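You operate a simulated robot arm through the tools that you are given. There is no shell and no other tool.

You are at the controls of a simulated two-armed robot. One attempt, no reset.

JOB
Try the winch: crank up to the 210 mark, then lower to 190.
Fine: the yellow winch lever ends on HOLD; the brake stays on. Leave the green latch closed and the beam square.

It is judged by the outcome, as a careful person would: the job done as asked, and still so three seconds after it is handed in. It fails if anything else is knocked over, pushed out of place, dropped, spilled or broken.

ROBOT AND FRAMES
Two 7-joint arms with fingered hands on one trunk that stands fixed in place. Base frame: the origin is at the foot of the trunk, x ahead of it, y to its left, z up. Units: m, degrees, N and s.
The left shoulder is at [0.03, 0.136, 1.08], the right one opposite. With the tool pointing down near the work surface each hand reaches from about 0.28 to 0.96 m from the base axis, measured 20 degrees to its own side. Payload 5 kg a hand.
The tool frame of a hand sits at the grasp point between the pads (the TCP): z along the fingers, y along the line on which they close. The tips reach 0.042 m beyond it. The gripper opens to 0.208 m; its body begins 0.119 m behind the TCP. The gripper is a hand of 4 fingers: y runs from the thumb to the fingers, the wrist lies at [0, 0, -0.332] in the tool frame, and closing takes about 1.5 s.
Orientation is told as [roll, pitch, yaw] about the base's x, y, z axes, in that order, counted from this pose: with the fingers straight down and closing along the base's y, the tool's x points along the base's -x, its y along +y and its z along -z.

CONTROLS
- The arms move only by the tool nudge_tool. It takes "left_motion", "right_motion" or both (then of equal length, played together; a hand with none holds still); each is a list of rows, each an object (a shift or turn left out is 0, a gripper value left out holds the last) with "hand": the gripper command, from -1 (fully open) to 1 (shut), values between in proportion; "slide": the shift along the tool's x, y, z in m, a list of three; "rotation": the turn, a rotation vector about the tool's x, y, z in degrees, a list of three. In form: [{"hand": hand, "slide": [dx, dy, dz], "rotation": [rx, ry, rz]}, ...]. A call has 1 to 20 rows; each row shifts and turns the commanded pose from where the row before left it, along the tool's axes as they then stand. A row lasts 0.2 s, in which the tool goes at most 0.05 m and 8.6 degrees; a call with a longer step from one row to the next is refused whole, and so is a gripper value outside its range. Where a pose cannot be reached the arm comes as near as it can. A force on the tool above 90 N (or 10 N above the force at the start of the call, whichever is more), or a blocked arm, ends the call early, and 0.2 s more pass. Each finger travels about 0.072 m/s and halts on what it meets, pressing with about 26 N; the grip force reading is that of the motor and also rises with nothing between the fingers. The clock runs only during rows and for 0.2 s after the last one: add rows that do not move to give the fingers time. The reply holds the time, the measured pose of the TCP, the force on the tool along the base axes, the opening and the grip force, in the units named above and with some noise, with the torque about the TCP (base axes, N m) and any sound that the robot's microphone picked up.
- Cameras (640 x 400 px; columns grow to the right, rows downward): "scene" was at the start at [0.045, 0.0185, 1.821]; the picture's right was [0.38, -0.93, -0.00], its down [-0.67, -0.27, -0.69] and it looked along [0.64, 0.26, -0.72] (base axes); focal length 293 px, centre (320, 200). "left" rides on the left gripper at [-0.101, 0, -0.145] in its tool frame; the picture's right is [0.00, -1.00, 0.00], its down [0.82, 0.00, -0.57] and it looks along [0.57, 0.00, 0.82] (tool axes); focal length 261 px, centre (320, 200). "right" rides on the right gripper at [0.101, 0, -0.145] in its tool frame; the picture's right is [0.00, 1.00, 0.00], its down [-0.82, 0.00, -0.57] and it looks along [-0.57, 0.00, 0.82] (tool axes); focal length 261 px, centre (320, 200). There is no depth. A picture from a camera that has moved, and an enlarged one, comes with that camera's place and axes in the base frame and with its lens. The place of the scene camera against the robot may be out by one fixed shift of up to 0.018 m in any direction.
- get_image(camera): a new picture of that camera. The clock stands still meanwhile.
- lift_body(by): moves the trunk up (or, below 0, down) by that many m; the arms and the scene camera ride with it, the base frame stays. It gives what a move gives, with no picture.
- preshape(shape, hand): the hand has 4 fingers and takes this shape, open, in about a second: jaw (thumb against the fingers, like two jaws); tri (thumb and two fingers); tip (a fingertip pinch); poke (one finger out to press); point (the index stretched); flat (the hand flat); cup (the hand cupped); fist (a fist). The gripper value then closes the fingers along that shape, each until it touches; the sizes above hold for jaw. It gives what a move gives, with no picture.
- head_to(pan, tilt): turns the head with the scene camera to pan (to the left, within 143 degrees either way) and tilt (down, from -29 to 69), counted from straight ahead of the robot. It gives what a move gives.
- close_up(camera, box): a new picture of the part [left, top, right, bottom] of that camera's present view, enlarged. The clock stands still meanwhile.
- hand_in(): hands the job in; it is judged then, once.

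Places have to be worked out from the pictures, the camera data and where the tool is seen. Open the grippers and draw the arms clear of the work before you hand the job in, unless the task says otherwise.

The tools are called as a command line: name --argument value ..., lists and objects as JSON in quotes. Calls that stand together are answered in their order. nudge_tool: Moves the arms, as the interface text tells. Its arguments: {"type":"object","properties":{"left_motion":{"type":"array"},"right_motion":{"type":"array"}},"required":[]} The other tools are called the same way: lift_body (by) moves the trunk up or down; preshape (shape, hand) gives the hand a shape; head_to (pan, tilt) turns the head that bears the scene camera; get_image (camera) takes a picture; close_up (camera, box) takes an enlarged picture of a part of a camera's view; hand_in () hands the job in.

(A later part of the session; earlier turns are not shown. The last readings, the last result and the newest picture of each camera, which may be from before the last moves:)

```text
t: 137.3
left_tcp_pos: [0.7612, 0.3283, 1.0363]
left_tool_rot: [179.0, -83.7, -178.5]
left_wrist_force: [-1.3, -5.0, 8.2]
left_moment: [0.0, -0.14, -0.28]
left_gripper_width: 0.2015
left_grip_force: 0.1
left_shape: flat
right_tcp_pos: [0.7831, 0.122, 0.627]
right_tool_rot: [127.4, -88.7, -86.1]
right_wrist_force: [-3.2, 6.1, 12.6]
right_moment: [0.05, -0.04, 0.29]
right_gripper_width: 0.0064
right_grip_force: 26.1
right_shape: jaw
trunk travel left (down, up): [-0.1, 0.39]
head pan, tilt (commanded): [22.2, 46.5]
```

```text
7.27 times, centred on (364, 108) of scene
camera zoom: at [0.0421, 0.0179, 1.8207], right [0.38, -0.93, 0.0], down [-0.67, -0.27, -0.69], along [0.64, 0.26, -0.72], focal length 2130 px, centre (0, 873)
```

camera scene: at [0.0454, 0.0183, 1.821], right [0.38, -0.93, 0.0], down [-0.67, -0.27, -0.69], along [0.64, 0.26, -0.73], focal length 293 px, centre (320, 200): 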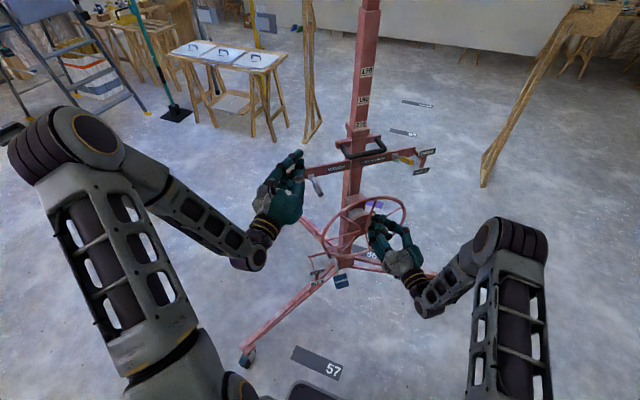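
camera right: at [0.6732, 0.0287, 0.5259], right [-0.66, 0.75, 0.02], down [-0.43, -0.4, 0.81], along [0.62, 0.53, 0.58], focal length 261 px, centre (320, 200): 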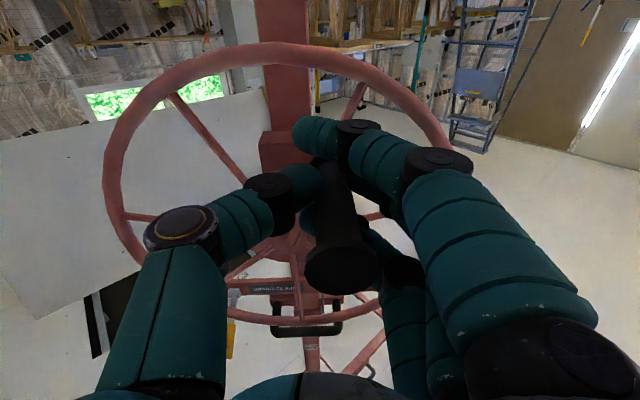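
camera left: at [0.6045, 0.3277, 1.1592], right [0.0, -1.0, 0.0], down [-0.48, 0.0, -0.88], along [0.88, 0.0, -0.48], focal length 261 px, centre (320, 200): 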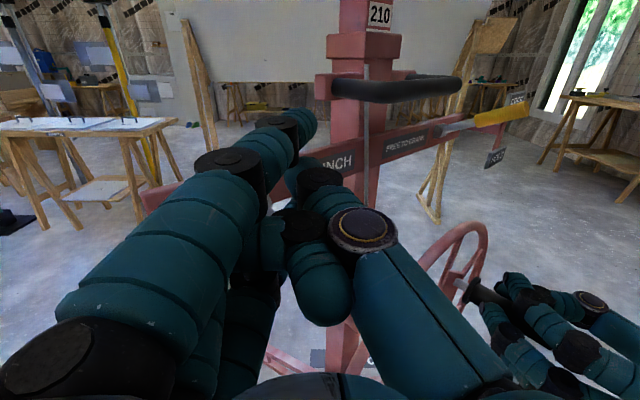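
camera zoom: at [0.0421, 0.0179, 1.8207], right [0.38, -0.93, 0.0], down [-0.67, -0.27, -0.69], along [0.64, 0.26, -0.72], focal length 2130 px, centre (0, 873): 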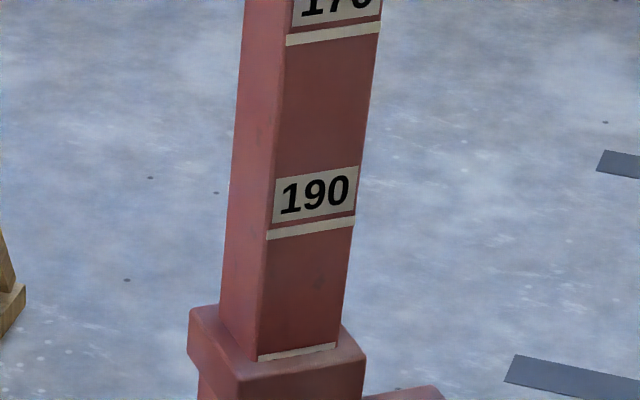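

The lift now reads about 205, with low forces. I continue clockwise another 180°, with a small rightward correction.

nudge_tool --right_motion '[{"hand": 1, "slide": [-0.0108, 0.0235, 0.0013]}, {"hand": 1, "slide": [-0.0183, 0.0257, 0.0012]}, {"hand": 1, "slide": [-0.0246, 0.021, 0.0009]}, {"hand": 1, "slide": [-0.0292, 0.0139, 0.0003]}, {"hand": 1, "slide": [-0.0318, 0.0059, 0.0001]}, {"hand": 1, "slide": [-0.0323, -0.0025, -0.0003]}, {"hand": 1, "slide": [-0.0305, -0.0108, -0.0005]}, {"hand": 1, "slide": [-0.0267, -0.0183, -0.0008]}, {"hand": 1, "slide": [-0.021, -0.0246, -0.0011]}, {"hand": 1, "slide": [-0.0139, -0.0292, -0.0013]}, {"hand": 1, "slide": [-0.0059, -0.0318, -0.0014]}, {"hand": 1}]'

get_image --camera "right"

close_up --camera "scene" --box '[332, 80, 396, 135]'

```text
t: 139.9
left_tcp_pos: [0.7625, 0.3281, 1.0354]
left_tool_rot: [179.5, -83.9, -179.1]
left_wrist_force: [0.7, -6.8, 11.5]
left_moment: [-0.05, -0.57, -0.21]
left_gripper_width: 0.2017
left_grip_force: 0.0
left_shape: flat
right_tcp_pos: [0.8046, 0.0928, 0.8819]
right_tool_rot: [142.1, -88.4, -100.9]
right_wrist_force: [9.0, -5.2, 3.1]
right_moment: [0.09, -0.31, -0.32]
right_gripper_width: 0.0072
right_grip_force: 26.2
right_shape: jaw
trunk travel left (down, up): [-0.1, 0.39]
head pan, tilt (commanded): [22.2, 46.5]
```

```text
taken
camera right: at [0.6953, -0.0001, 0.7791], right [-0.66, 0.75, 0.02], down [-0.43, -0.4, 0.81], along [0.62, 0.52, 0.59], focal length 261 px, centre (320, 200)
```

right: 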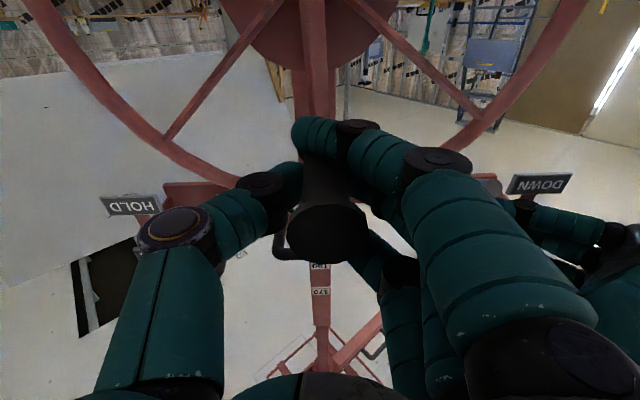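

```text
7.27 times, centred on (364, 108) of scene
camera zoom: at [0.0445, 0.0177, 1.8212], right [0.38, -0.93, 0.0], down [-0.67, -0.27, -0.69], along [0.64, 0.26, -0.72], focal length 2130 px, centre (0, 873)
```

zoom: 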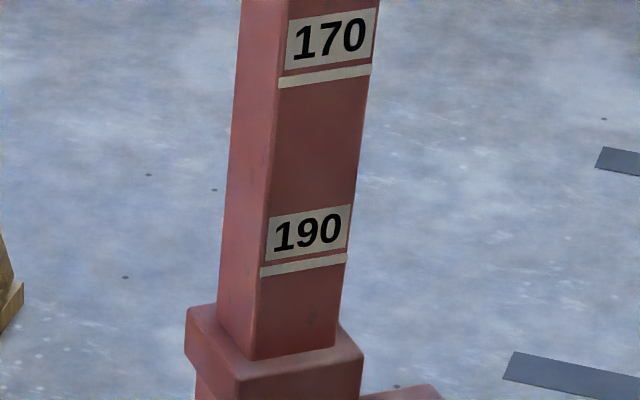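

The lift reads about 200 and one more turn remains. I crank clockwise another 180° down to the bottom of the circle.

nudge_tool --right_motion '[{"hand": 1, "slide": [0.0042, -0.0318, -0.0014]}, {"hand": 1, "slide": [0.0123, -0.0297, -0.0013]}, {"hand": 1, "slide": [0.0195, -0.0255, -0.0011]}, {"hand": 1, "slide": [0.0255, -0.0195, -0.0009]}, {"hand": 1, "slide": [0.0297, -0.0123, -0.0005]}, {"hand": 1, "slide": [0.0318, -0.0042, -0.0002]}, {"hand": 1, "slide": [0.0318, 0.0042, 0.0002]}, {"hand": 1, "slide": [0.0297, 0.0123, 0.0005]}, {"hand": 1, "slide": [0.0255, 0.0195, 0.0009]}, {"hand": 1, "slide": [0.0195, 0.0255, 0.0011]}, {"hand": 1, "slide": [0.0123, 0.0297, 0.0013]}, {"hand": 1, "slide": [0.0042, 0.0318, 0.0014]}, {"hand": 1}]'

get_image --camera "right"

close_up --camera "scene" --box '[332, 80, 396, 135]'

```text
t: 142.7
left_tcp_pos: [0.7586, 0.326, 1.0403]
left_tool_rot: [178.5, -83.6, -178.2]
left_wrist_force: [-2.5, -4.2, 5.3]
left_moment: [-0.09, -0.05, -0.05]
left_gripper_width: 0.2016
left_grip_force: 0.0
left_shape: flat
right_tcp_pos: [0.8054, 0.0949, 0.641]
right_tool_rot: [157.0, -88.0, -116.0]
right_wrist_force: [-31.8, -21.9, 54.5]
right_moment: [1.25, -0.51, 0.87]
right_gripper_width: 0.0097
right_grip_force: 26.0
right_shape: jaw
trunk travel left (down, up): [-0.1, 0.39]
head pan, tilt (commanded): [22.2, 46.5]
```

```text
taken
camera right: at [0.6978, 0.0039, 0.5358], right [-0.66, 0.75, 0.02], down [-0.44, -0.4, 0.8], along [0.61, 0.52, 0.6], focal length 261 px, centre (320, 200)
```

right: 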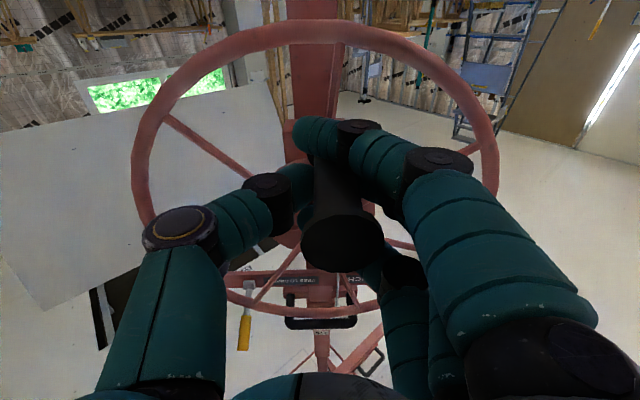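

```text
7.27 times, centred on (364, 108) of scene
camera zoom: at [0.0377, 0.0156, 1.8215], right [0.38, -0.93, 0.0], down [-0.67, -0.27, -0.69], along [0.64, 0.26, -0.72], focal length 2130 px, centre (0, 873)
```

zoom: 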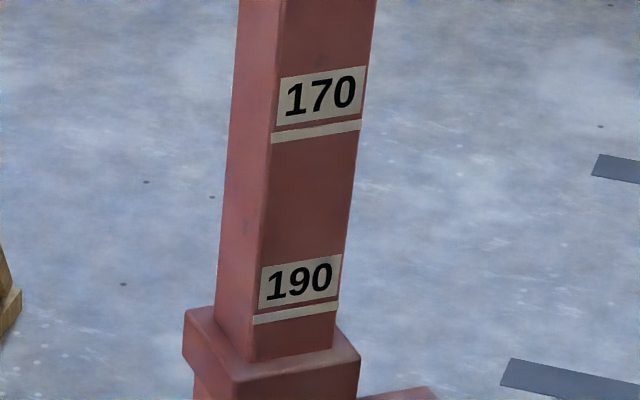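

It reads about 194.5. The handle is pushing the hand up and out, so I correct that, press the grey lever a little firmer, and crank another 150° clockwise.

nudge_tool --left_motion '[{"slide": [0.003, 0, 0]}, {"slide": [0, 0, 0]}, {"slide": [0, 0, 0]}, {"slide": [0, 0, 0]}, {"slide": [0, 0, 0]}, {"slide": [0, 0, 0]}, {"slide": [0, 0, 0]}, {"slide": [0, 0, 0]}, {"slide": [0, 0, 0]}]' --right_motion '[{"hand": 1, "slide": [-0.012, 0, -0.01]}, {"hand": 1, "slide": [-0.0042, 0.0318, 0.0014]}, {"hand": 1, "slide": [-0.0123, 0.0297, 0.0013]}, {"hand": 1, "slide": [-0.0195, 0.0255, 0.0006]}, {"hand": 1, "slide": [-0.0255, 0.0195, 0.0004]}, {"hand": 1, "slide": [-0.0297, 0.0123, 0.0002]}, {"hand": 1, "slide": [-0.0318, 0.0042, 0.0002]}, {"hand": 1, "slide": [-0.0318, -0.0042, -0.0002]}, {"hand": 1}]'

get_image --camera "right"

close_up --camera "scene" --box '[332, 80, 396, 135]'

```text
t: 144.7
left_tcp_pos: [0.7611, 0.3266, 1.0345]
left_tool_rot: [178.3, -83.7, -177.9]
left_wrist_force: [-10.5, -5.3, 33.7]
left_moment: [0.54, -0.54, 0.08]
left_gripper_width: 0.2015
left_grip_force: 0.1
left_shape: flat
right_tcp_pos: [0.7216, 0.1754, 0.797]
right_tool_rot: [132.3, -88.7, -91.6]
right_wrist_force: [23.5, -32.8, -3.0]
right_moment: [-0.28, -0.4, -1.19]
right_gripper_width: 0.0093
right_grip_force: 26.6
right_shape: jaw
trunk travel left (down, up): [-0.1, 0.39]
head pan, tilt (commanded): [22.2, 46.5]
```

```text
taken
camera right: at [0.6101, 0.0844, 0.6959], right [-0.65, 0.76, 0.02], down [-0.43, -0.39, 0.81], along [0.62, 0.52, 0.58], focal length 261 px, centre (320, 200)
```

right: 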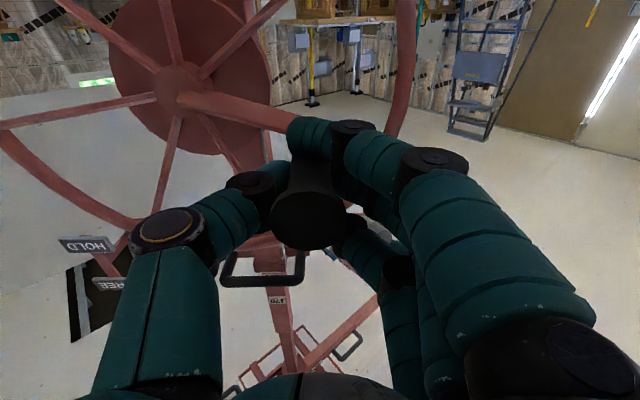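

```text
7.27 times, centred on (364, 108) of scene
camera zoom: at [0.0427, 0.0149, 1.8211], right [0.38, -0.93, 0.0], down [-0.67, -0.27, -0.69], along [0.64, 0.26, -0.72], focal length 2130 px, centre (0, 873)
```

zoom: 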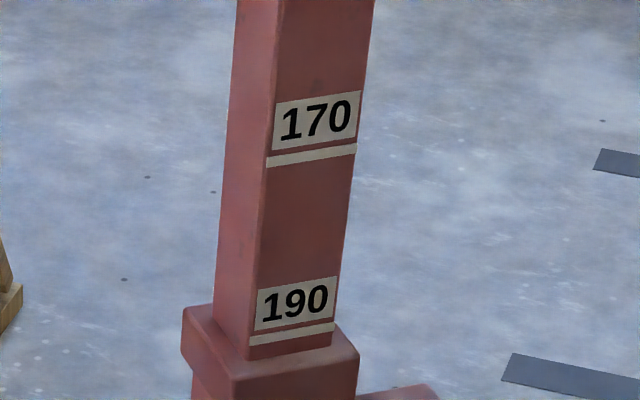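

About 192 now. I ease the hand 1 cm right and crank another 45° clockwise.

nudge_tool --right_motion '[{"hand": 1, "slide": [-0.0297, -0.0203, -0.0005]}, {"hand": 1, "slide": [-0.0255, -0.0195, -0.0009]}, {"hand": 1, "slide": [-0.0195, -0.0255, -0.0011]}, {"hand": 1}]'

close_up --camera "scene" --box '[342, 108, 382, 133]'

get_image --camera "right"

```text
t: 145.7
left_tcp_pos: [0.7613, 0.3289, 1.0335]
left_tool_rot: [179.1, -83.6, -178.6]
left_wrist_force: [-20.2, -5.3, 45.2]
left_moment: [0.67, -0.24, 0.12]
left_gripper_width: 0.2018
left_grip_force: 0.0
left_shape: flat
right_tcp_pos: [0.7609, 0.1249, 0.8717]
right_tool_rot: [123.1, -88.8, -82.0]
right_wrist_force: [37.9, -0.4, -32.5]
right_moment: [-0.32, 0.04, -0.41]
right_gripper_width: 0.0072
right_grip_force: 26.1
right_shape: jaw
trunk travel left (down, up): [-0.1, 0.39]
head pan, tilt (commanded): [22.2, 46.5]
```

```text
16.00 times, centred on (362, 120) of scene
camera zoom: at [0.0449, 0.0177, 1.8209], right [0.38, -0.93, 0.0], down [-0.67, -0.27, -0.69], along [0.64, 0.26, -0.72], focal length 4687 px, centre (-352, 1472)
```

zoom: 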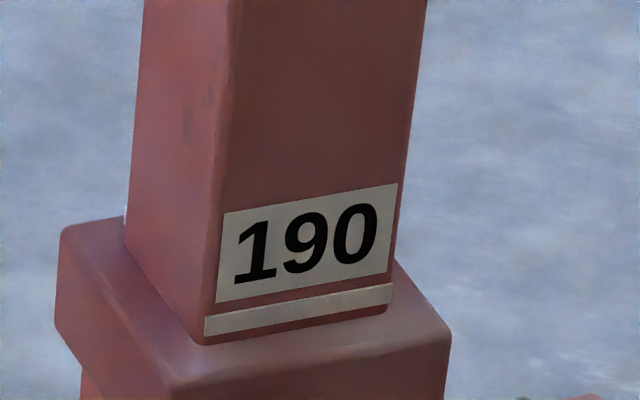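

```text
taken
camera right: at [0.6512, 0.0321, 0.7705], right [-0.66, 0.75, 0.02], down [-0.43, -0.4, 0.81], along [0.62, 0.52, 0.58], focal length 261 px, centre (320, 200)
```

right: 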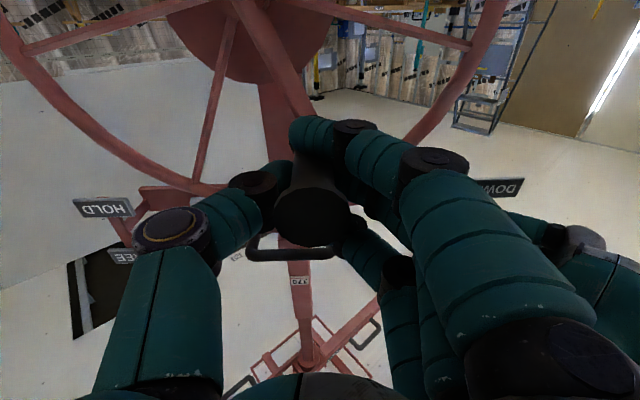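

The line now sits just above the collar, about 191. I crank roughly 33° more clockwise with the radial correction.

nudge_tool --left_motion '[{"slide": [-0.002, 0, 0]}, {"slide": [0, 0, 0]}, {"slide": [0, 0, 0]}, {"slide": [0, 0, 0]}]' --right_motion '[{"hand": 1, "slide": [-0.0063, -0.0297, 0.003]}, {"hand": 1, "slide": [0, -0.0335, 0.001]}, {"hand": 1}, {"hand": 1}]'

close_up --camera "scene" --box '[342, 108, 382, 133]'

get_image --camera "right"

```text
t: 146.7
left_tcp_pos: [0.7593, 0.3271, 1.0347]
left_tool_rot: [178.3, -84.0, -178.0]
left_wrist_force: [-1.1, -8.3, 8.1]
left_moment: [-0.2, -0.16, -0.21]
left_gripper_width: 0.2019
left_grip_force: 0.1
left_shape: flat
right_tcp_pos: [0.8054, 0.0786, 0.8824]
right_tool_rot: [135.8, -88.5, -94.7]
right_wrist_force: [-29.6, -41.1, 1.4]
right_moment: [-0.52, 0.37, -0.5]
right_gripper_width: 0.0096
right_grip_force: 26.4
right_shape: jaw
trunk travel left (down, up): [-0.1, 0.39]
head pan, tilt (commanded): [22.2, 46.5]
```

```text
16.00 times, centred on (362, 120) of scene
camera zoom: at [0.0415, 0.0138, 1.8211], right [0.38, -0.93, 0.0], down [-0.67, -0.27, -0.69], along [0.64, 0.26, -0.72], focal length 4687 px, centre (-352, 1472)
```

zoom: 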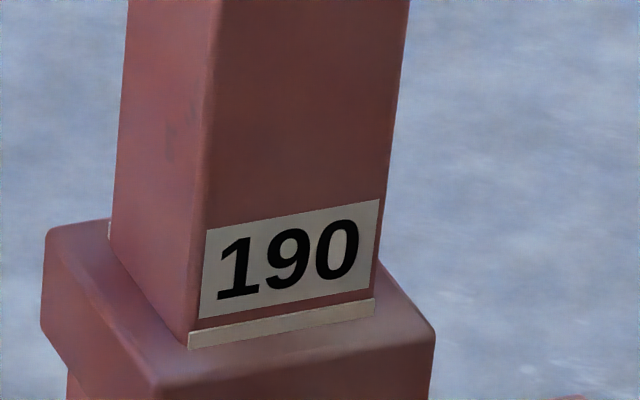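

```text
taken
camera right: at [0.6956, -0.0135, 0.7799], right [-0.66, 0.75, 0.02], down [-0.43, -0.4, 0.81], along [0.62, 0.52, 0.59], focal length 261 px, centre (320, 200)
```

right: 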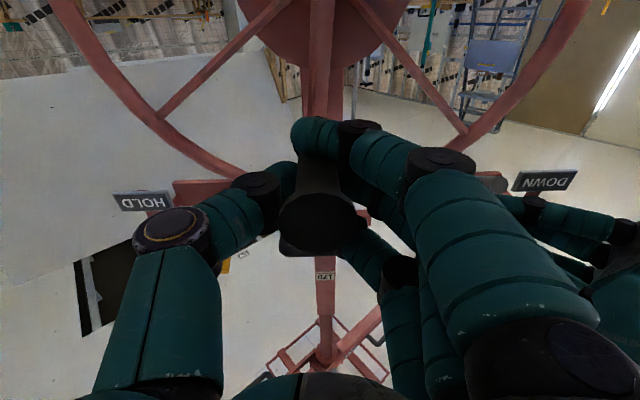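

The line is on the collar edge: it reads 190. Keeping the crank held, I raise the left hand to let the grey lever come back up.

nudge_tool --left_motion '[{"slide": [-0.02, 0, 0]}, {"slide": [-0.02, 0, 0]}, {"slide": [-0.03, 0, 0]}, {"slide": [-0.04, 0, 0]}, {"slide": [-0.03, 0, -0.02]}, {"slide": [0, 0, 0]}]'

get_image --camera "scene"

close_up --camera "scene" --box '[342, 108, 382, 133]'

get_image --camera "left"

```text
t: 148.1
left_tcp_pos: [0.7247, 0.3281, 1.1728]
left_tool_rot: [178.4, -83.9, -178.1]
left_wrist_force: [-0.5, -0.4, -0.5]
left_moment: [0.03, 0.03, -0.08]
left_gripper_width: 0.2014
left_grip_force: 0.0
left_shape: flat
right_tcp_pos: [0.8054, 0.0795, 0.8817]
right_tool_rot: [136.4, -88.7, -95.5]
right_wrist_force: [-26.8, -37.8, 2.1]
right_moment: [-0.41, 0.3, -0.53]
right_gripper_width: 0.0104
right_grip_force: 26.0
right_shape: jaw
trunk travel left (down, up): [-0.1, 0.39]
head pan, tilt (commanded): [22.2, 46.5]
```

```text
taken
camera scene: at [0.0419, 0.0153, 1.8211], right [0.38, -0.93, 0.0], down [-0.67, -0.27, -0.69], along [0.64, 0.26, -0.72], focal length 293 px, centre (320, 200)
```

scene: 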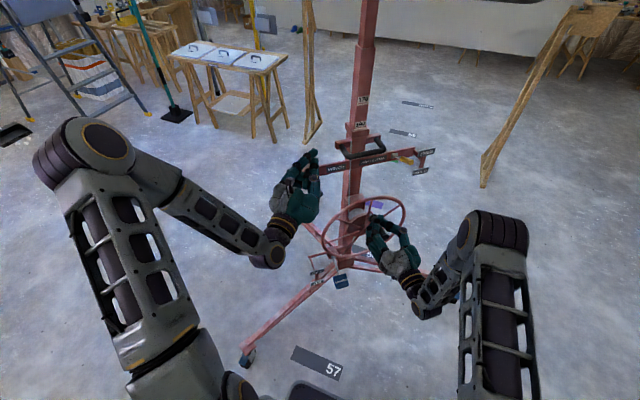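

```text
16.00 times, centred on (362, 120) of scene
camera zoom: at [0.0419, 0.0153, 1.8211], right [0.38, -0.93, 0.0], down [-0.67, -0.27, -0.69], along [0.64, 0.26, -0.72], focal length 4687 px, centre (-352, 1472)
```

zoom: 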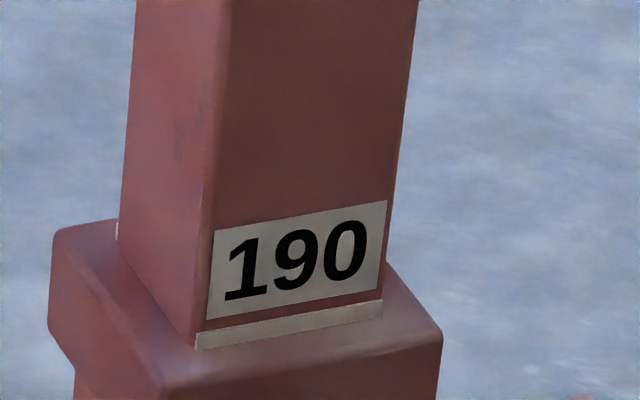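

```text
taken
camera left: at [0.5721, 0.3272, 1.2595], right [0.01, -1.0, 0.0], down [-0.48, 0.0, -0.88], along [0.88, 0.0, -0.48], focal length 261 px, centre (320, 200)
```

left: 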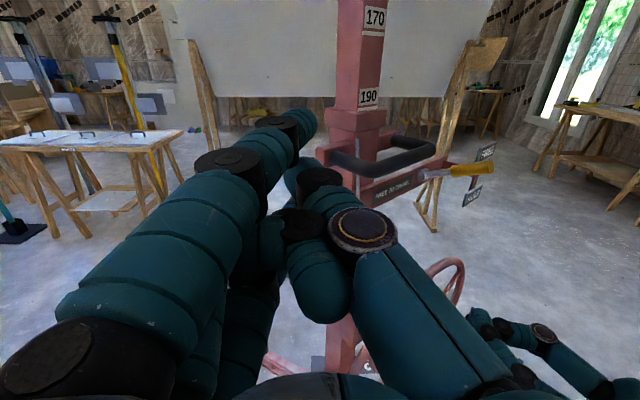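

Still at 190. I draw the left hand back so I can see whether the grey lever has returned to its level position.

nudge_tool --left_motion '[{"slide": [-0.01, 0.01, -0.04]}, {"slide": [0, 0.02, -0.04]}, {"slide": [0, 0.03, -0.035]}, {"slide": [0, 0.03, -0.03]}, {"slide": [0, 0.03, -0.02]}, {"slide": [0, 0, 0]}]'

close_up --camera "scene" --box '[270, 120, 450, 235]'

get_image --camera "left"

get_image --camera "right"

```text
t: 149.5
left_tcp_pos: [0.5663, 0.4559, 1.1573]
left_tool_rot: [178.6, -83.8, -178.3]
left_wrist_force: [-0.2, -0.1, -0.2]
left_moment: [0.02, 0.0, 0.02]
left_gripper_width: 0.2017
left_grip_force: 0.1
left_shape: flat
left hand out of reach, approached as far as the arm can: row 3
right_tcp_pos: [0.8064, 0.0801, 0.8818]
right_tool_rot: [136.6, -88.5, -95.6]
right_wrist_force: [-21.3, -34.9, 3.7]
right_moment: [-0.35, 0.14, -0.48]
right_gripper_width: 0.0106
right_grip_force: 25.7
right_shape: jaw
trunk travel left (down, up): [-0.1, 0.39]
head pan, tilt (commanded): [22.2, 46.5]
```

```text
3.48 times, centred on (360, 178) of scene
camera zoom: at [0.0427, 0.0156, 1.8211], right [0.38, -0.93, 0.0], down [-0.67, -0.27, -0.69], along [0.64, 0.26, -0.72], focal length 1019 px, centre (181, 278)
```

zoom: 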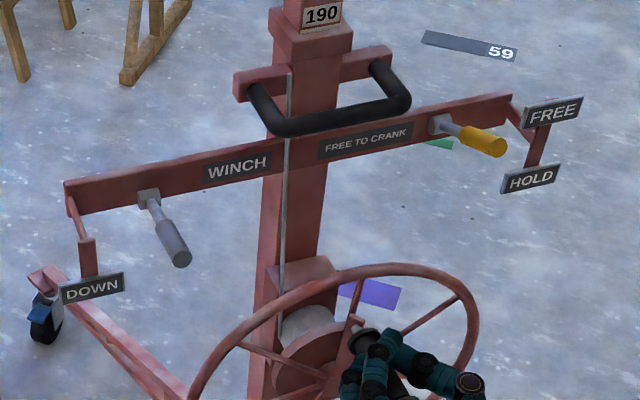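

```text
taken
camera left: at [0.4142, 0.4553, 1.2448], right [0.0, -1.0, 0.0], down [-0.48, 0.0, -0.88], along [0.88, 0.0, -0.48], focal length 261 px, centre (320, 200)
```

left: 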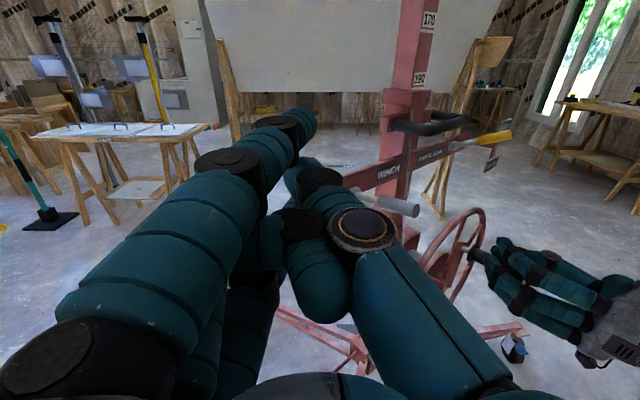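

```text
taken
camera right: at [0.6965, -0.0125, 0.78], right [-0.66, 0.75, 0.02], down [-0.43, -0.4, 0.81], along [0.62, 0.52, 0.59], focal length 261 px, centre (320, 200)
```

right: 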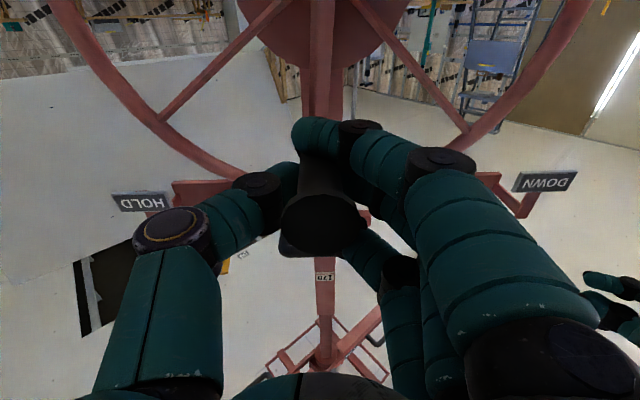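

The grey lever is back level and the reading stays at 190. The ratchet holds the load as it did before, so I relax the right hand, open it and back it off the handle.

nudge_tool --right_motion '[{"hand": 1, "slide": [0, -0.002, -0.008]}, {"hand": 1}, {"hand": 0.6}, {"hand": 0.3}, {"hand": 0}, {"hand": -0.5}, {"hand": -1}, {"hand": -1}, {"hand": -1}]'

get_image --camera "right"

close_up --camera "scene" --box '[342, 108, 382, 133]'

```text
t: 151.5
left_tcp_pos: [0.5686, 0.4575, 1.1572]
left_tool_rot: [179.4, -84.0, -179.1]
left_wrist_force: [-0.2, -0.2, -0.8]
left_moment: [-0.03, -0.01, 0.01]
left_gripper_width: 0.2016
left_grip_force: 0.0
left_shape: flat
right_tcp_pos: [0.8012, 0.0747, 0.8806]
right_tool_rot: [133.8, -88.7, -92.7]
right_wrist_force: [0.2, 0.1, 0.6]
right_moment: [0.0, 0.04, 0.0]
right_gripper_width: 0.2032
right_grip_force: 0.0
right_shape: jaw
trunk travel left (down, up): [-0.1, 0.39]
head pan, tilt (commanded): [22.2, 46.5]
```

```text
taken
camera right: at [0.6924, -0.0177, 0.7776], right [-0.66, 0.75, 0.02], down [-0.43, -0.4, 0.81], along [0.62, 0.52, 0.58], focal length 261 px, centre (320, 200)
```

right: 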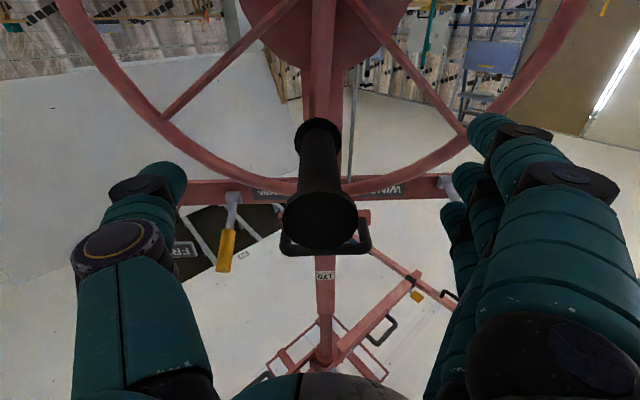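

```text
16.00 times, centred on (362, 120) of scene
camera zoom: at [0.0449, 0.0186, 1.821], right [0.38, -0.93, 0.0], down [-0.67, -0.27, -0.69], along [0.64, 0.26, -0.72], focal length 4687 px, centre (-352, 1472)
```

zoom: 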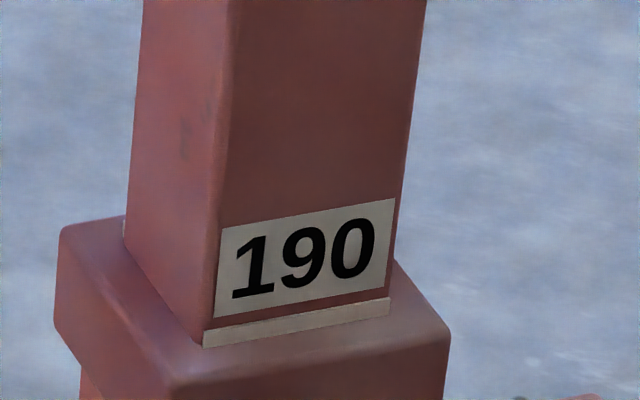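

The lift stays at 190 with the crank released. I withdraw the right hand well clear to the right.

nudge_tool --right_motion '[{"hand": -1, "slide": [0, 0, -0.035]}, {"slide": [0, 0, -0.045]}, {"slide": [0, 0, -0.045]}, {"slide": [0, 0, -0.045]}, {"slide": [0, 0, -0.045]}, {"slide": [0.03, -0.03, 0]}, {"slide": [0.03, -0.035, 0]}, {"slide": [0.03, -0.035, 0]}, {"slide": [0.02, -0.04, 0]}, {"slide": [0, 0, 0]}]'

get_image --camera "scene"

get_image --camera "right"

```text
t: 153.7
left_tcp_pos: [0.5679, 0.4584, 1.1557]
left_tool_rot: [179.5, -83.9, -179.0]
left_wrist_force: [0.9, -0.7, -0.3]
left_moment: [0.01, -0.03, -0.1]
left_gripper_width: 0.2016
left_grip_force: 0.1
left_shape: flat
right_tcp_pos: [0.7347, -0.1711, 0.7646]
right_tool_rot: [134.0, -88.7, -92.7]
right_wrist_force: [-0.5, -0.2, 0.2]
right_moment: [0.0, -0.02, -0.05]
right_gripper_width: 0.2077
right_grip_force: 0.0
right_shape: jaw
trunk travel left (down, up): [-0.1, 0.39]
head pan, tilt (commanded): [22.2, 46.5]
```

```text
taken
camera scene: at [0.0446, 0.0191, 1.821], right [0.38, -0.93, 0.0], down [-0.67, -0.27, -0.69], along [0.64, 0.26, -0.72], focal length 293 px, centre (320, 200)
```

scene: 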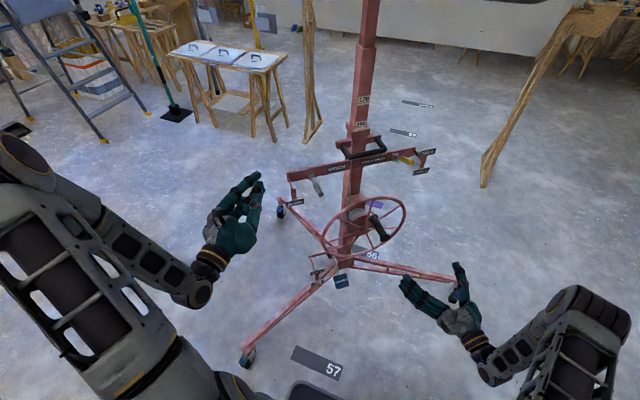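

```text
taken
camera right: at [0.6256, -0.2633, 0.6626], right [-0.66, 0.75, 0.02], down [-0.43, -0.4, 0.81], along [0.62, 0.52, 0.58], focal length 261 px, centre (320, 200)
```

right: 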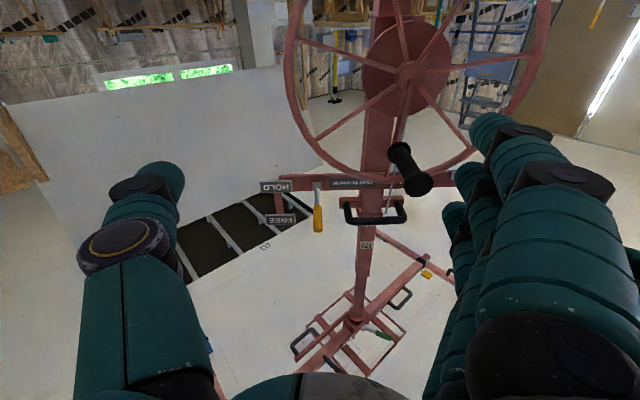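

The right hand is clear. Now I bring the left hand across at height 1.2 m toward the raised yellow lever.

nudge_tool --left_motion '[{"slide": [-0.03, 0, 0.03]}, {"slide": [-0.02, -0.03, 0.02]}, {"slide": [0, -0.042, 0.012]}, {"slide": [0, -0.042, 0.012]}, {"slide": [0, -0.042, 0.012]}, {"slide": [0, -0.042, 0.012]}, {"slide": [0, -0.042, 0.012]}, {"slide": [0, -0.042, 0.012]}, {"slide": [0, -0.042, 0.012]}, {"slide": [0, -0.042, 0.012]}, {"slide": [0, -0.042, 0.012]}, {"slide": [0, 0, 0]}]'

get_image --camera "left"

get_image --camera "scene"

```text
t: 156.3
left_tcp_pos: [0.7498, 0.065, 1.2176]
left_tool_rot: [179.4, -83.9, -179.1]
left_wrist_force: [-0.7, 0.7, 0.2]
left_moment: [-0.01, 0.01, -0.06]
left_gripper_width: 0.2017
left_grip_force: 0.0
left_shape: flat
left hand out of reach, approached as far as the arm can: row 3, 4, 5
right_tcp_pos: [0.7354, -0.1703, 0.7655]
right_tool_rot: [134.7, -88.7, -93.5]
right_wrist_force: [0.9, -0.2, -0.1]
right_moment: [0.01, 0.03, -0.07]
right_gripper_width: 0.2081
right_grip_force: 0.1
right_shape: jaw
trunk travel left (down, up): [-0.1, 0.39]
head pan, tilt (commanded): [22.2, 46.5]
```

```text
taken
camera left: at [0.5986, 0.0642, 1.305], right [0.01, -1.0, 0.0], down [-0.48, -0.01, -0.88], along [0.88, 0.0, -0.48], focal length 261 px, centre (320, 200)
```

left: 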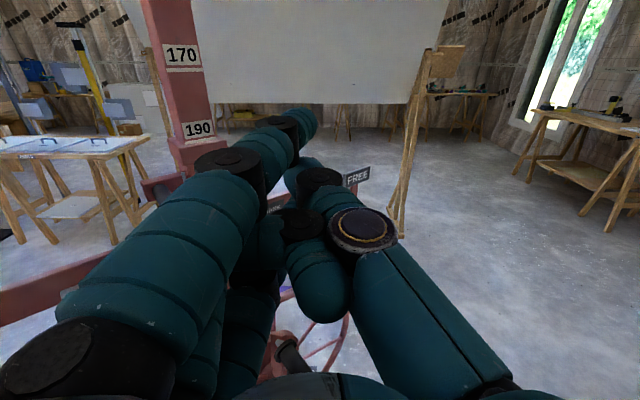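

```text
taken
camera scene: at [0.0444, 0.0194, 1.821], right [0.38, -0.93, 0.0], down [-0.67, -0.27, -0.69], along [0.64, 0.26, -0.72], focal length 293 px, centre (320, 200)
```

scene: 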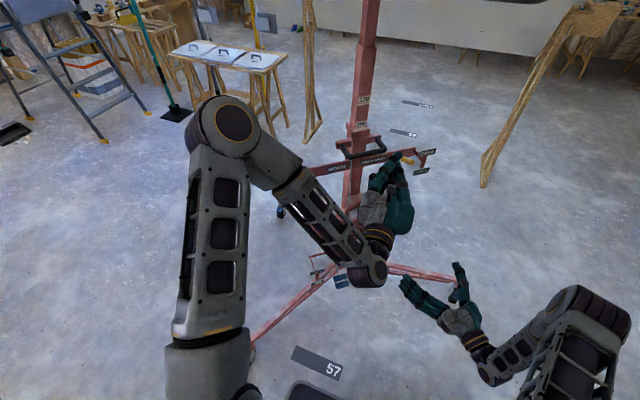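

The FREE plate is in view where expected. I move forward 0.235 m at this height so the lower finger is above the yellow lever, then check.

nudge_tool --left_motion '[{"slide": [0.0049, -0.004, 0.0447]}, {"slide": [0.0049, -0.004, 0.0447]}, {"slide": [0.0049, -0.004, 0.0447]}, {"slide": [0.0049, -0.003, 0.0447]}, {"slide": [0.0049, 0, 0.0447]}, {"slide": [0, 0, 0]}]'

get_image --camera "left"

close_up --camera "scene" --box '[330, 120, 490, 220]'

close_up --camera "right" --box '[240, 150, 440, 275]'

```text
t: 157.7
left_tcp_pos: [0.9761, 0.0478, 1.2186]
left_tool_rot: [179.4, -83.8, -179.0]
left_wrist_force: [-0.9, 0.0, 0.0]
left_moment: [0.02, 0.02, -0.06]
left_gripper_width: 0.2016
left_grip_force: 0.1
left_shape: flat
right_tcp_pos: [0.7355, -0.1714, 0.7652]
right_tool_rot: [134.6, -88.7, -93.5]
right_wrist_force: [0.4, 0.3, 0.5]
right_moment: [-0.02, 0.02, -0.03]
right_gripper_width: 0.208
right_grip_force: 0.1
right_shape: jaw
trunk travel left (down, up): [-0.1, 0.39]
head pan, tilt (commanded): [22.2, 46.5]
```

```text
taken
camera left: at [0.8238, 0.0475, 1.3053], right [0.01, -1.0, 0.0], down [-0.48, -0.01, -0.88], along [0.88, 0.0, -0.48], focal length 261 px, centre (320, 200)
```

left: 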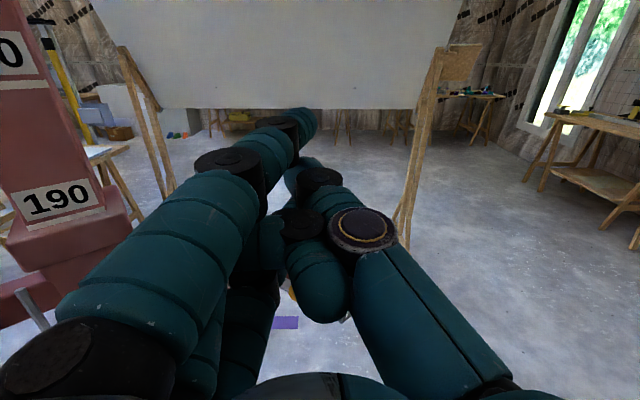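

```text
4.00 times, centred on (410, 170) of scene
camera zoom: at [0.0441, 0.0186, 1.8211], right [0.38, -0.93, 0.0], down [-0.67, -0.27, -0.69], along [0.64, 0.26, -0.72], focal length 1172 px, centre (-40, 320)
```

zoom: 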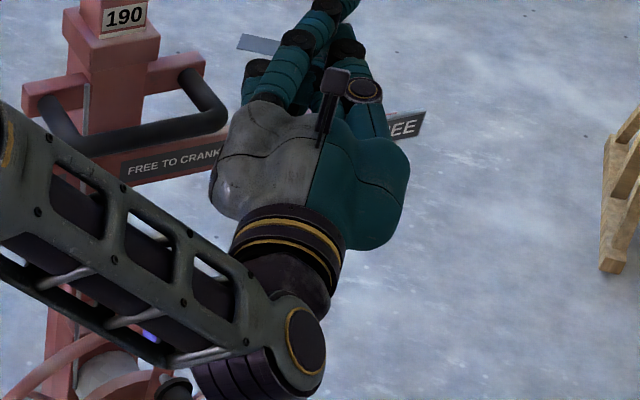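

```text
3.20 times, centred on (340, 212) of right
camera zoom: at [0.6252, -0.2635, 0.6629], right [-0.66, 0.75, 0.02], down [-0.43, -0.4, 0.81], along [0.62, 0.52, 0.58], focal length 834 px, centre (256, 160)
```

zoom: 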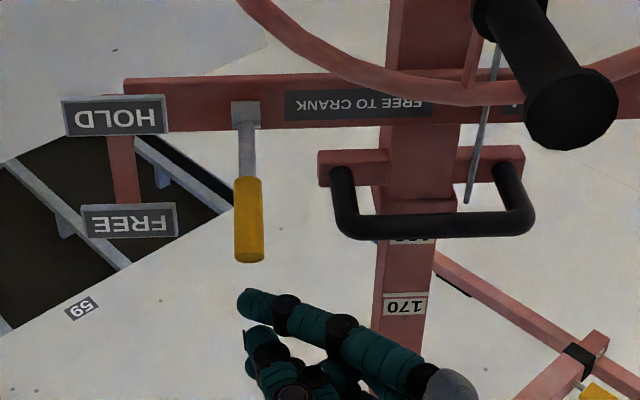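

The right camera shows the left hand's lower finger right above the yellow lever tip. I go 8 mm further forward and press down in steps.

nudge_tool --left_motion '[{"slide": [0.02, 0, 0.008]}, {"slide": [0.02, 0, 0]}, {"slide": [0.015, 0, 0]}, {"slide": [0.015, 0, 0]}, {"slide": [0, 0, 0]}]'

close_up --camera "right" --box '[240, 150, 440, 275]'

```text
t: 158.9
left_tcp_pos: [0.991, 0.0499, 1.1501]
left_tool_rot: [179.3, -83.9, -179.0]
left_wrist_force: [-0.4, -0.3, 0.1]
left_moment: [-0.02, 0.0, -0.04]
left_gripper_width: 0.2016
left_grip_force: 0.0
left_shape: flat
right_tcp_pos: [0.7362, -0.1713, 0.7653]
right_tool_rot: [134.0, -88.7, -92.9]
right_wrist_force: [0.1, 0.9, 0.7]
right_moment: [-0.01, -0.02, 0.0]
right_gripper_width: 0.2082
right_grip_force: 0.1
right_shape: jaw
trunk travel left (down, up): [-0.1, 0.39]
head pan, tilt (commanded): [22.2, 46.5]
```

```text
3.20 times, centred on (340, 212) of right
camera zoom: at [0.6255, -0.2636, 0.6627], right [-0.66, 0.75, 0.02], down [-0.43, -0.4, 0.81], along [0.62, 0.52, 0.58], focal length 834 px, centre (256, 160)
```

zoom: 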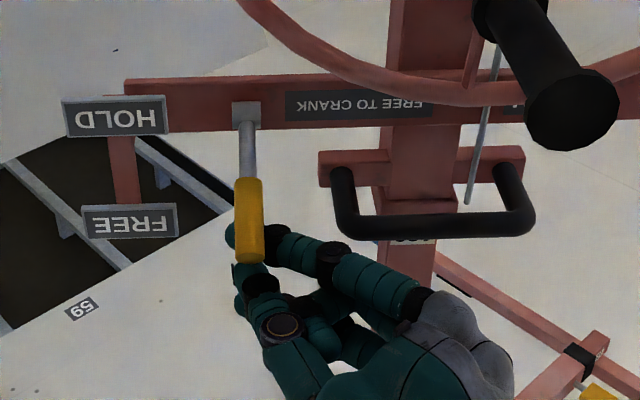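

The finger now lies just on top of the lever, with no load yet. I press further in 1.5 cm steps.

nudge_tool --left_motion '[{"slide": [0.012, 0, 0]}, {"slide": [0.012, 0, 0]}, {"slide": [0, 0, 0]}]'

close_up --camera "right" --box '[240, 150, 440, 275]'

```text
t: 159.7
left_tcp_pos: [0.9945, 0.0507, 1.1274]
left_tool_rot: [179.2, -83.7, -179.0]
left_wrist_force: [-0.9, 0.4, 4.3]
left_moment: [0.09, -0.1, -0.06]
left_gripper_width: 0.2022
left_grip_force: 0.1
left_shape: flat
right_tcp_pos: [0.735, -0.1715, 0.7649]
right_tool_rot: [134.2, -88.7, -93.0]
right_wrist_force: [0.0, -1.3, -0.5]
right_moment: [0.0, 0.0, 0.0]
right_gripper_width: 0.208
right_grip_force: 0.2
right_shape: jaw
trunk travel left (down, up): [-0.1, 0.39]
head pan, tilt (commanded): [22.2, 46.5]
```

```text
3.20 times, centred on (340, 212) of right
camera zoom: at [0.6255, -0.2635, 0.6627], right [-0.66, 0.75, 0.02], down [-0.43, -0.4, 0.81], along [0.62, 0.52, 0.58], focal length 834 px, centre (256, 160)
```

zoom: 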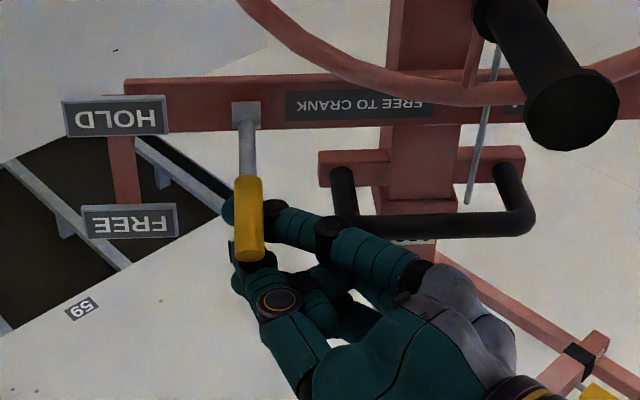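

Contact at 4 N. I continue pressing.

nudge_tool --left_motion '[{"slide": [0.012, 0, 0]}, {"slide": [0.012, 0, 0]}, {"slide": [0.012, 0, 0]}, {"slide": [0, 0, 0]}]'

close_up --camera "right" --box '[240, 150, 440, 275]'

```text
t: 160.7
left_tcp_pos: [0.9995, 0.0512, 1.0887]
left_tool_rot: [179.3, -83.9, -179.1]
left_wrist_force: [-0.6, 0.3, -0.4]
left_moment: [-0.01, -0.01, 0.01]
left_gripper_width: 0.2014
left_grip_force: 0.1
left_shape: flat
right_tcp_pos: [0.7341, -0.1712, 0.7657]
right_tool_rot: [133.9, -88.7, -92.9]
right_wrist_force: [-0.2, 0.4, -0.7]
right_moment: [0.02, -0.04, 0.0]
right_gripper_width: 0.2079
right_grip_force: 0.1
right_shape: jaw
trunk travel left (down, up): [-0.1, 0.39]
head pan, tilt (commanded): [22.2, 46.5]
```

```text
3.20 times, centred on (340, 212) of right
camera zoom: at [0.6255, -0.2636, 0.6627], right [-0.66, 0.75, 0.02], down [-0.43, -0.4, 0.81], along [0.62, 0.52, 0.58], focal length 834 px, centre (256, 160)
```

zoom: 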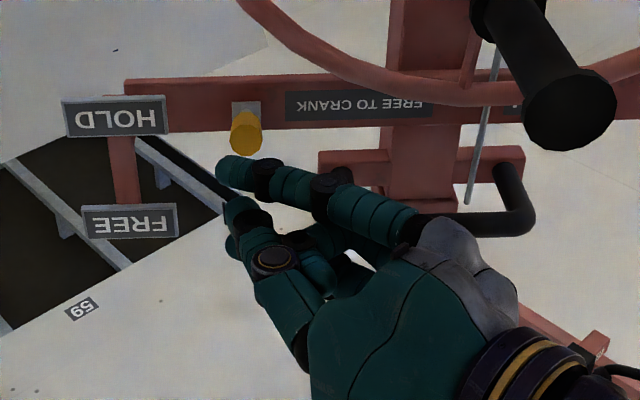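

The lever has flipped down to the HOLD side. I press a little further to make sure it is fully seated.

nudge_tool --left_motion '[{"slide": [0.012, 0, 0]}, {"slide": [0.01, 0, 0]}, {"slide": [0, 0, 0]}]'

close_up --camera "right" --box '[240, 150, 440, 275]'

```text
t: 161.5
left_tcp_pos: [1.002, 0.0523, 1.068]
left_tool_rot: [179.3, -83.8, -179.1]
left_wrist_force: [-0.6, 0.0, 4.2]
left_moment: [0.11, -0.13, 0.0]
left_gripper_width: 0.2015
left_grip_force: 0.1
left_shape: flat
right_tcp_pos: [0.7351, -0.1707, 0.7652]
right_tool_rot: [133.9, -88.6, -92.8]
right_wrist_force: [0.1, -1.2, 1.1]
right_moment: [0.03, -0.01, 0.02]
right_gripper_width: 0.2078
right_grip_force: 0.2
right_shape: jaw
trunk travel left (down, up): [-0.1, 0.39]
head pan, tilt (commanded): [22.2, 46.5]
```

```text
3.20 times, centred on (340, 212) of right
camera zoom: at [0.6255, -0.2636, 0.6627], right [-0.66, 0.75, 0.02], down [-0.43, -0.4, 0.81], along [0.62, 0.52, 0.58], focal length 834 px, centre (256, 160)
```

zoom: 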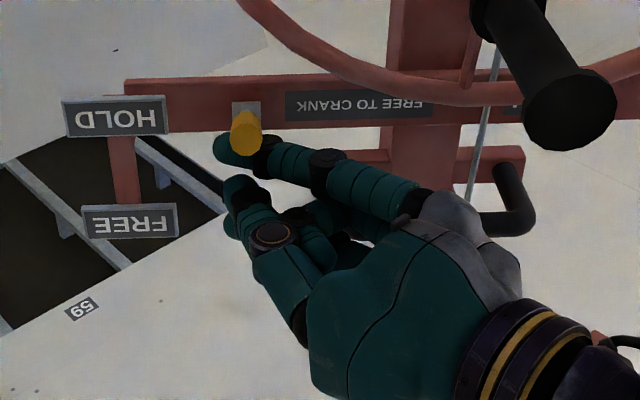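

Touching at 4 N with the lever unmoved. One more small push to confirm it is on its stop.

nudge_tool --left_motion '[{"slide": [0.007, 0, 0]}, {"slide": [0, 0, 0]}]'

close_up --camera "right" --box '[240, 150, 440, 275]'

```text
t: 162.1
left_tcp_pos: [1.0026, 0.0518, 1.0677]
left_tool_rot: [179.3, -83.4, -179.0]
left_wrist_force: [-2.9, -0.1, 27.8]
left_moment: [0.67, -0.82, -0.01]
left_gripper_width: 0.2018
left_grip_force: 0.0
left_shape: flat
right_tcp_pos: [0.7357, -0.1714, 0.7676]
right_tool_rot: [138.4, -88.7, -97.3]
right_wrist_force: [-0.4, -0.4, 0.0]
right_moment: [0.0, 0.03, -0.01]
right_gripper_width: 0.2081
right_grip_force: 0.1
right_shape: jaw
trunk travel left (down, up): [-0.1, 0.39]
head pan, tilt (commanded): [22.2, 46.5]
```

```text
3.20 times, centred on (340, 212) of right
camera zoom: at [0.6244, -0.2636, 0.664], right [-0.66, 0.75, 0.02], down [-0.43, -0.4, 0.81], along [0.62, 0.52, 0.59], focal length 834 px, centre (256, 160)
```

zoom: 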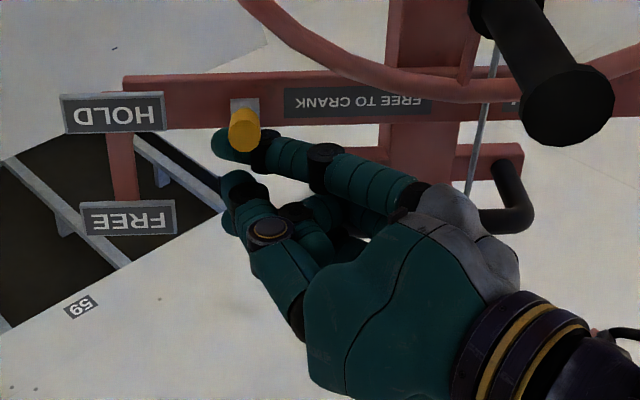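

28 N with no movement: the yellow lever is seated on HOLD. I lift the left hand straight up, back it out, and return it to the left side.

nudge_tool --left_motion '[{"slide": [-0.02, 0, 0]}, {"slide": [-0.04, 0, 0]}, {"slide": [-0.045, 0, 0]}, {"slide": [-0.04, 0, 0]}, {"slide": [-0.0049, 0, -0.0447]}, {"slide": [-0.0049, 0, -0.0447]}, {"slide": [-0.0049, 0, -0.0447]}, {"slide": [-0.0049, 0, -0.0447]}, {"slide": [-0.0049, 0.003, -0.0447]}, {"slide": [0, 0.042, -0.015]}, {"slide": [0, 0.042, -0.012]}, {"slide": [0, 0.042, -0.012]}, {"slide": [0, 0.042, -0.012]}, {"slide": [0, 0.042, -0.012]}, {"slide": [0, 0.042, -0.012]}, {"slide": [0, 0.042, -0.012]}, {"slide": [0, 0.042, -0.012]}, {"slide": [0, 0.042, -0.012]}, {"slide": [0, 0, 0]}]'

get_image --camera "scene"

close_up --camera "right" --box '[240, 150, 440, 275]'

```text
t: 166.1
left_tcp_pos: [0.6499, 0.4265, 1.1926]
left_tool_rot: [179.4, -83.9, -179.1]
left_wrist_force: [-0.1, -0.5, 0.1]
left_moment: [0.01, -0.01, -0.07]
left_gripper_width: 0.2018
left_grip_force: 0.0
left_shape: flat
right_tcp_pos: [0.7352, -0.1723, 0.7647]
right_tool_rot: [133.3, -88.7, -92.2]
right_wrist_force: [-0.1, 0.9, 0.0]
right_moment: [0.01, -0.01, 0.01]
right_gripper_width: 0.2082
right_grip_force: 0.0
right_shape: jaw
trunk travel left (down, up): [-0.1, 0.39]
head pan, tilt (commanded): [22.2, 46.5]
```

```text
taken
camera scene: at [0.0451, 0.0179, 1.821], right [0.38, -0.93, 0.0], down [-0.67, -0.27, -0.69], along [0.64, 0.26, -0.72], focal length 293 px, centre (320, 200)
```

scene: 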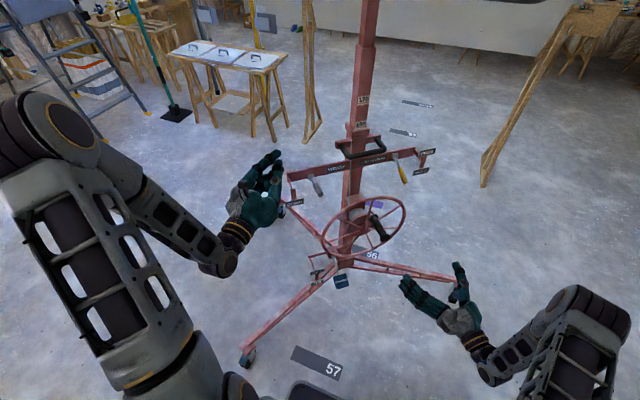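

```text
3.20 times, centred on (340, 212) of right
camera zoom: at [0.6257, -0.2638, 0.6624], right [-0.66, 0.75, 0.02], down [-0.43, -0.4, 0.81], along [0.62, 0.52, 0.58], focal length 834 px, centre (256, 160)
```

zoom: 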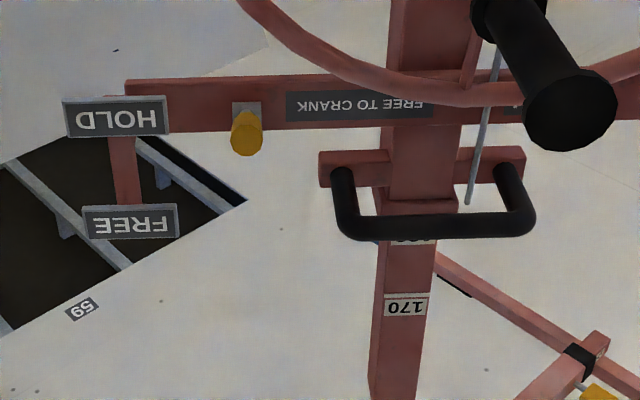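

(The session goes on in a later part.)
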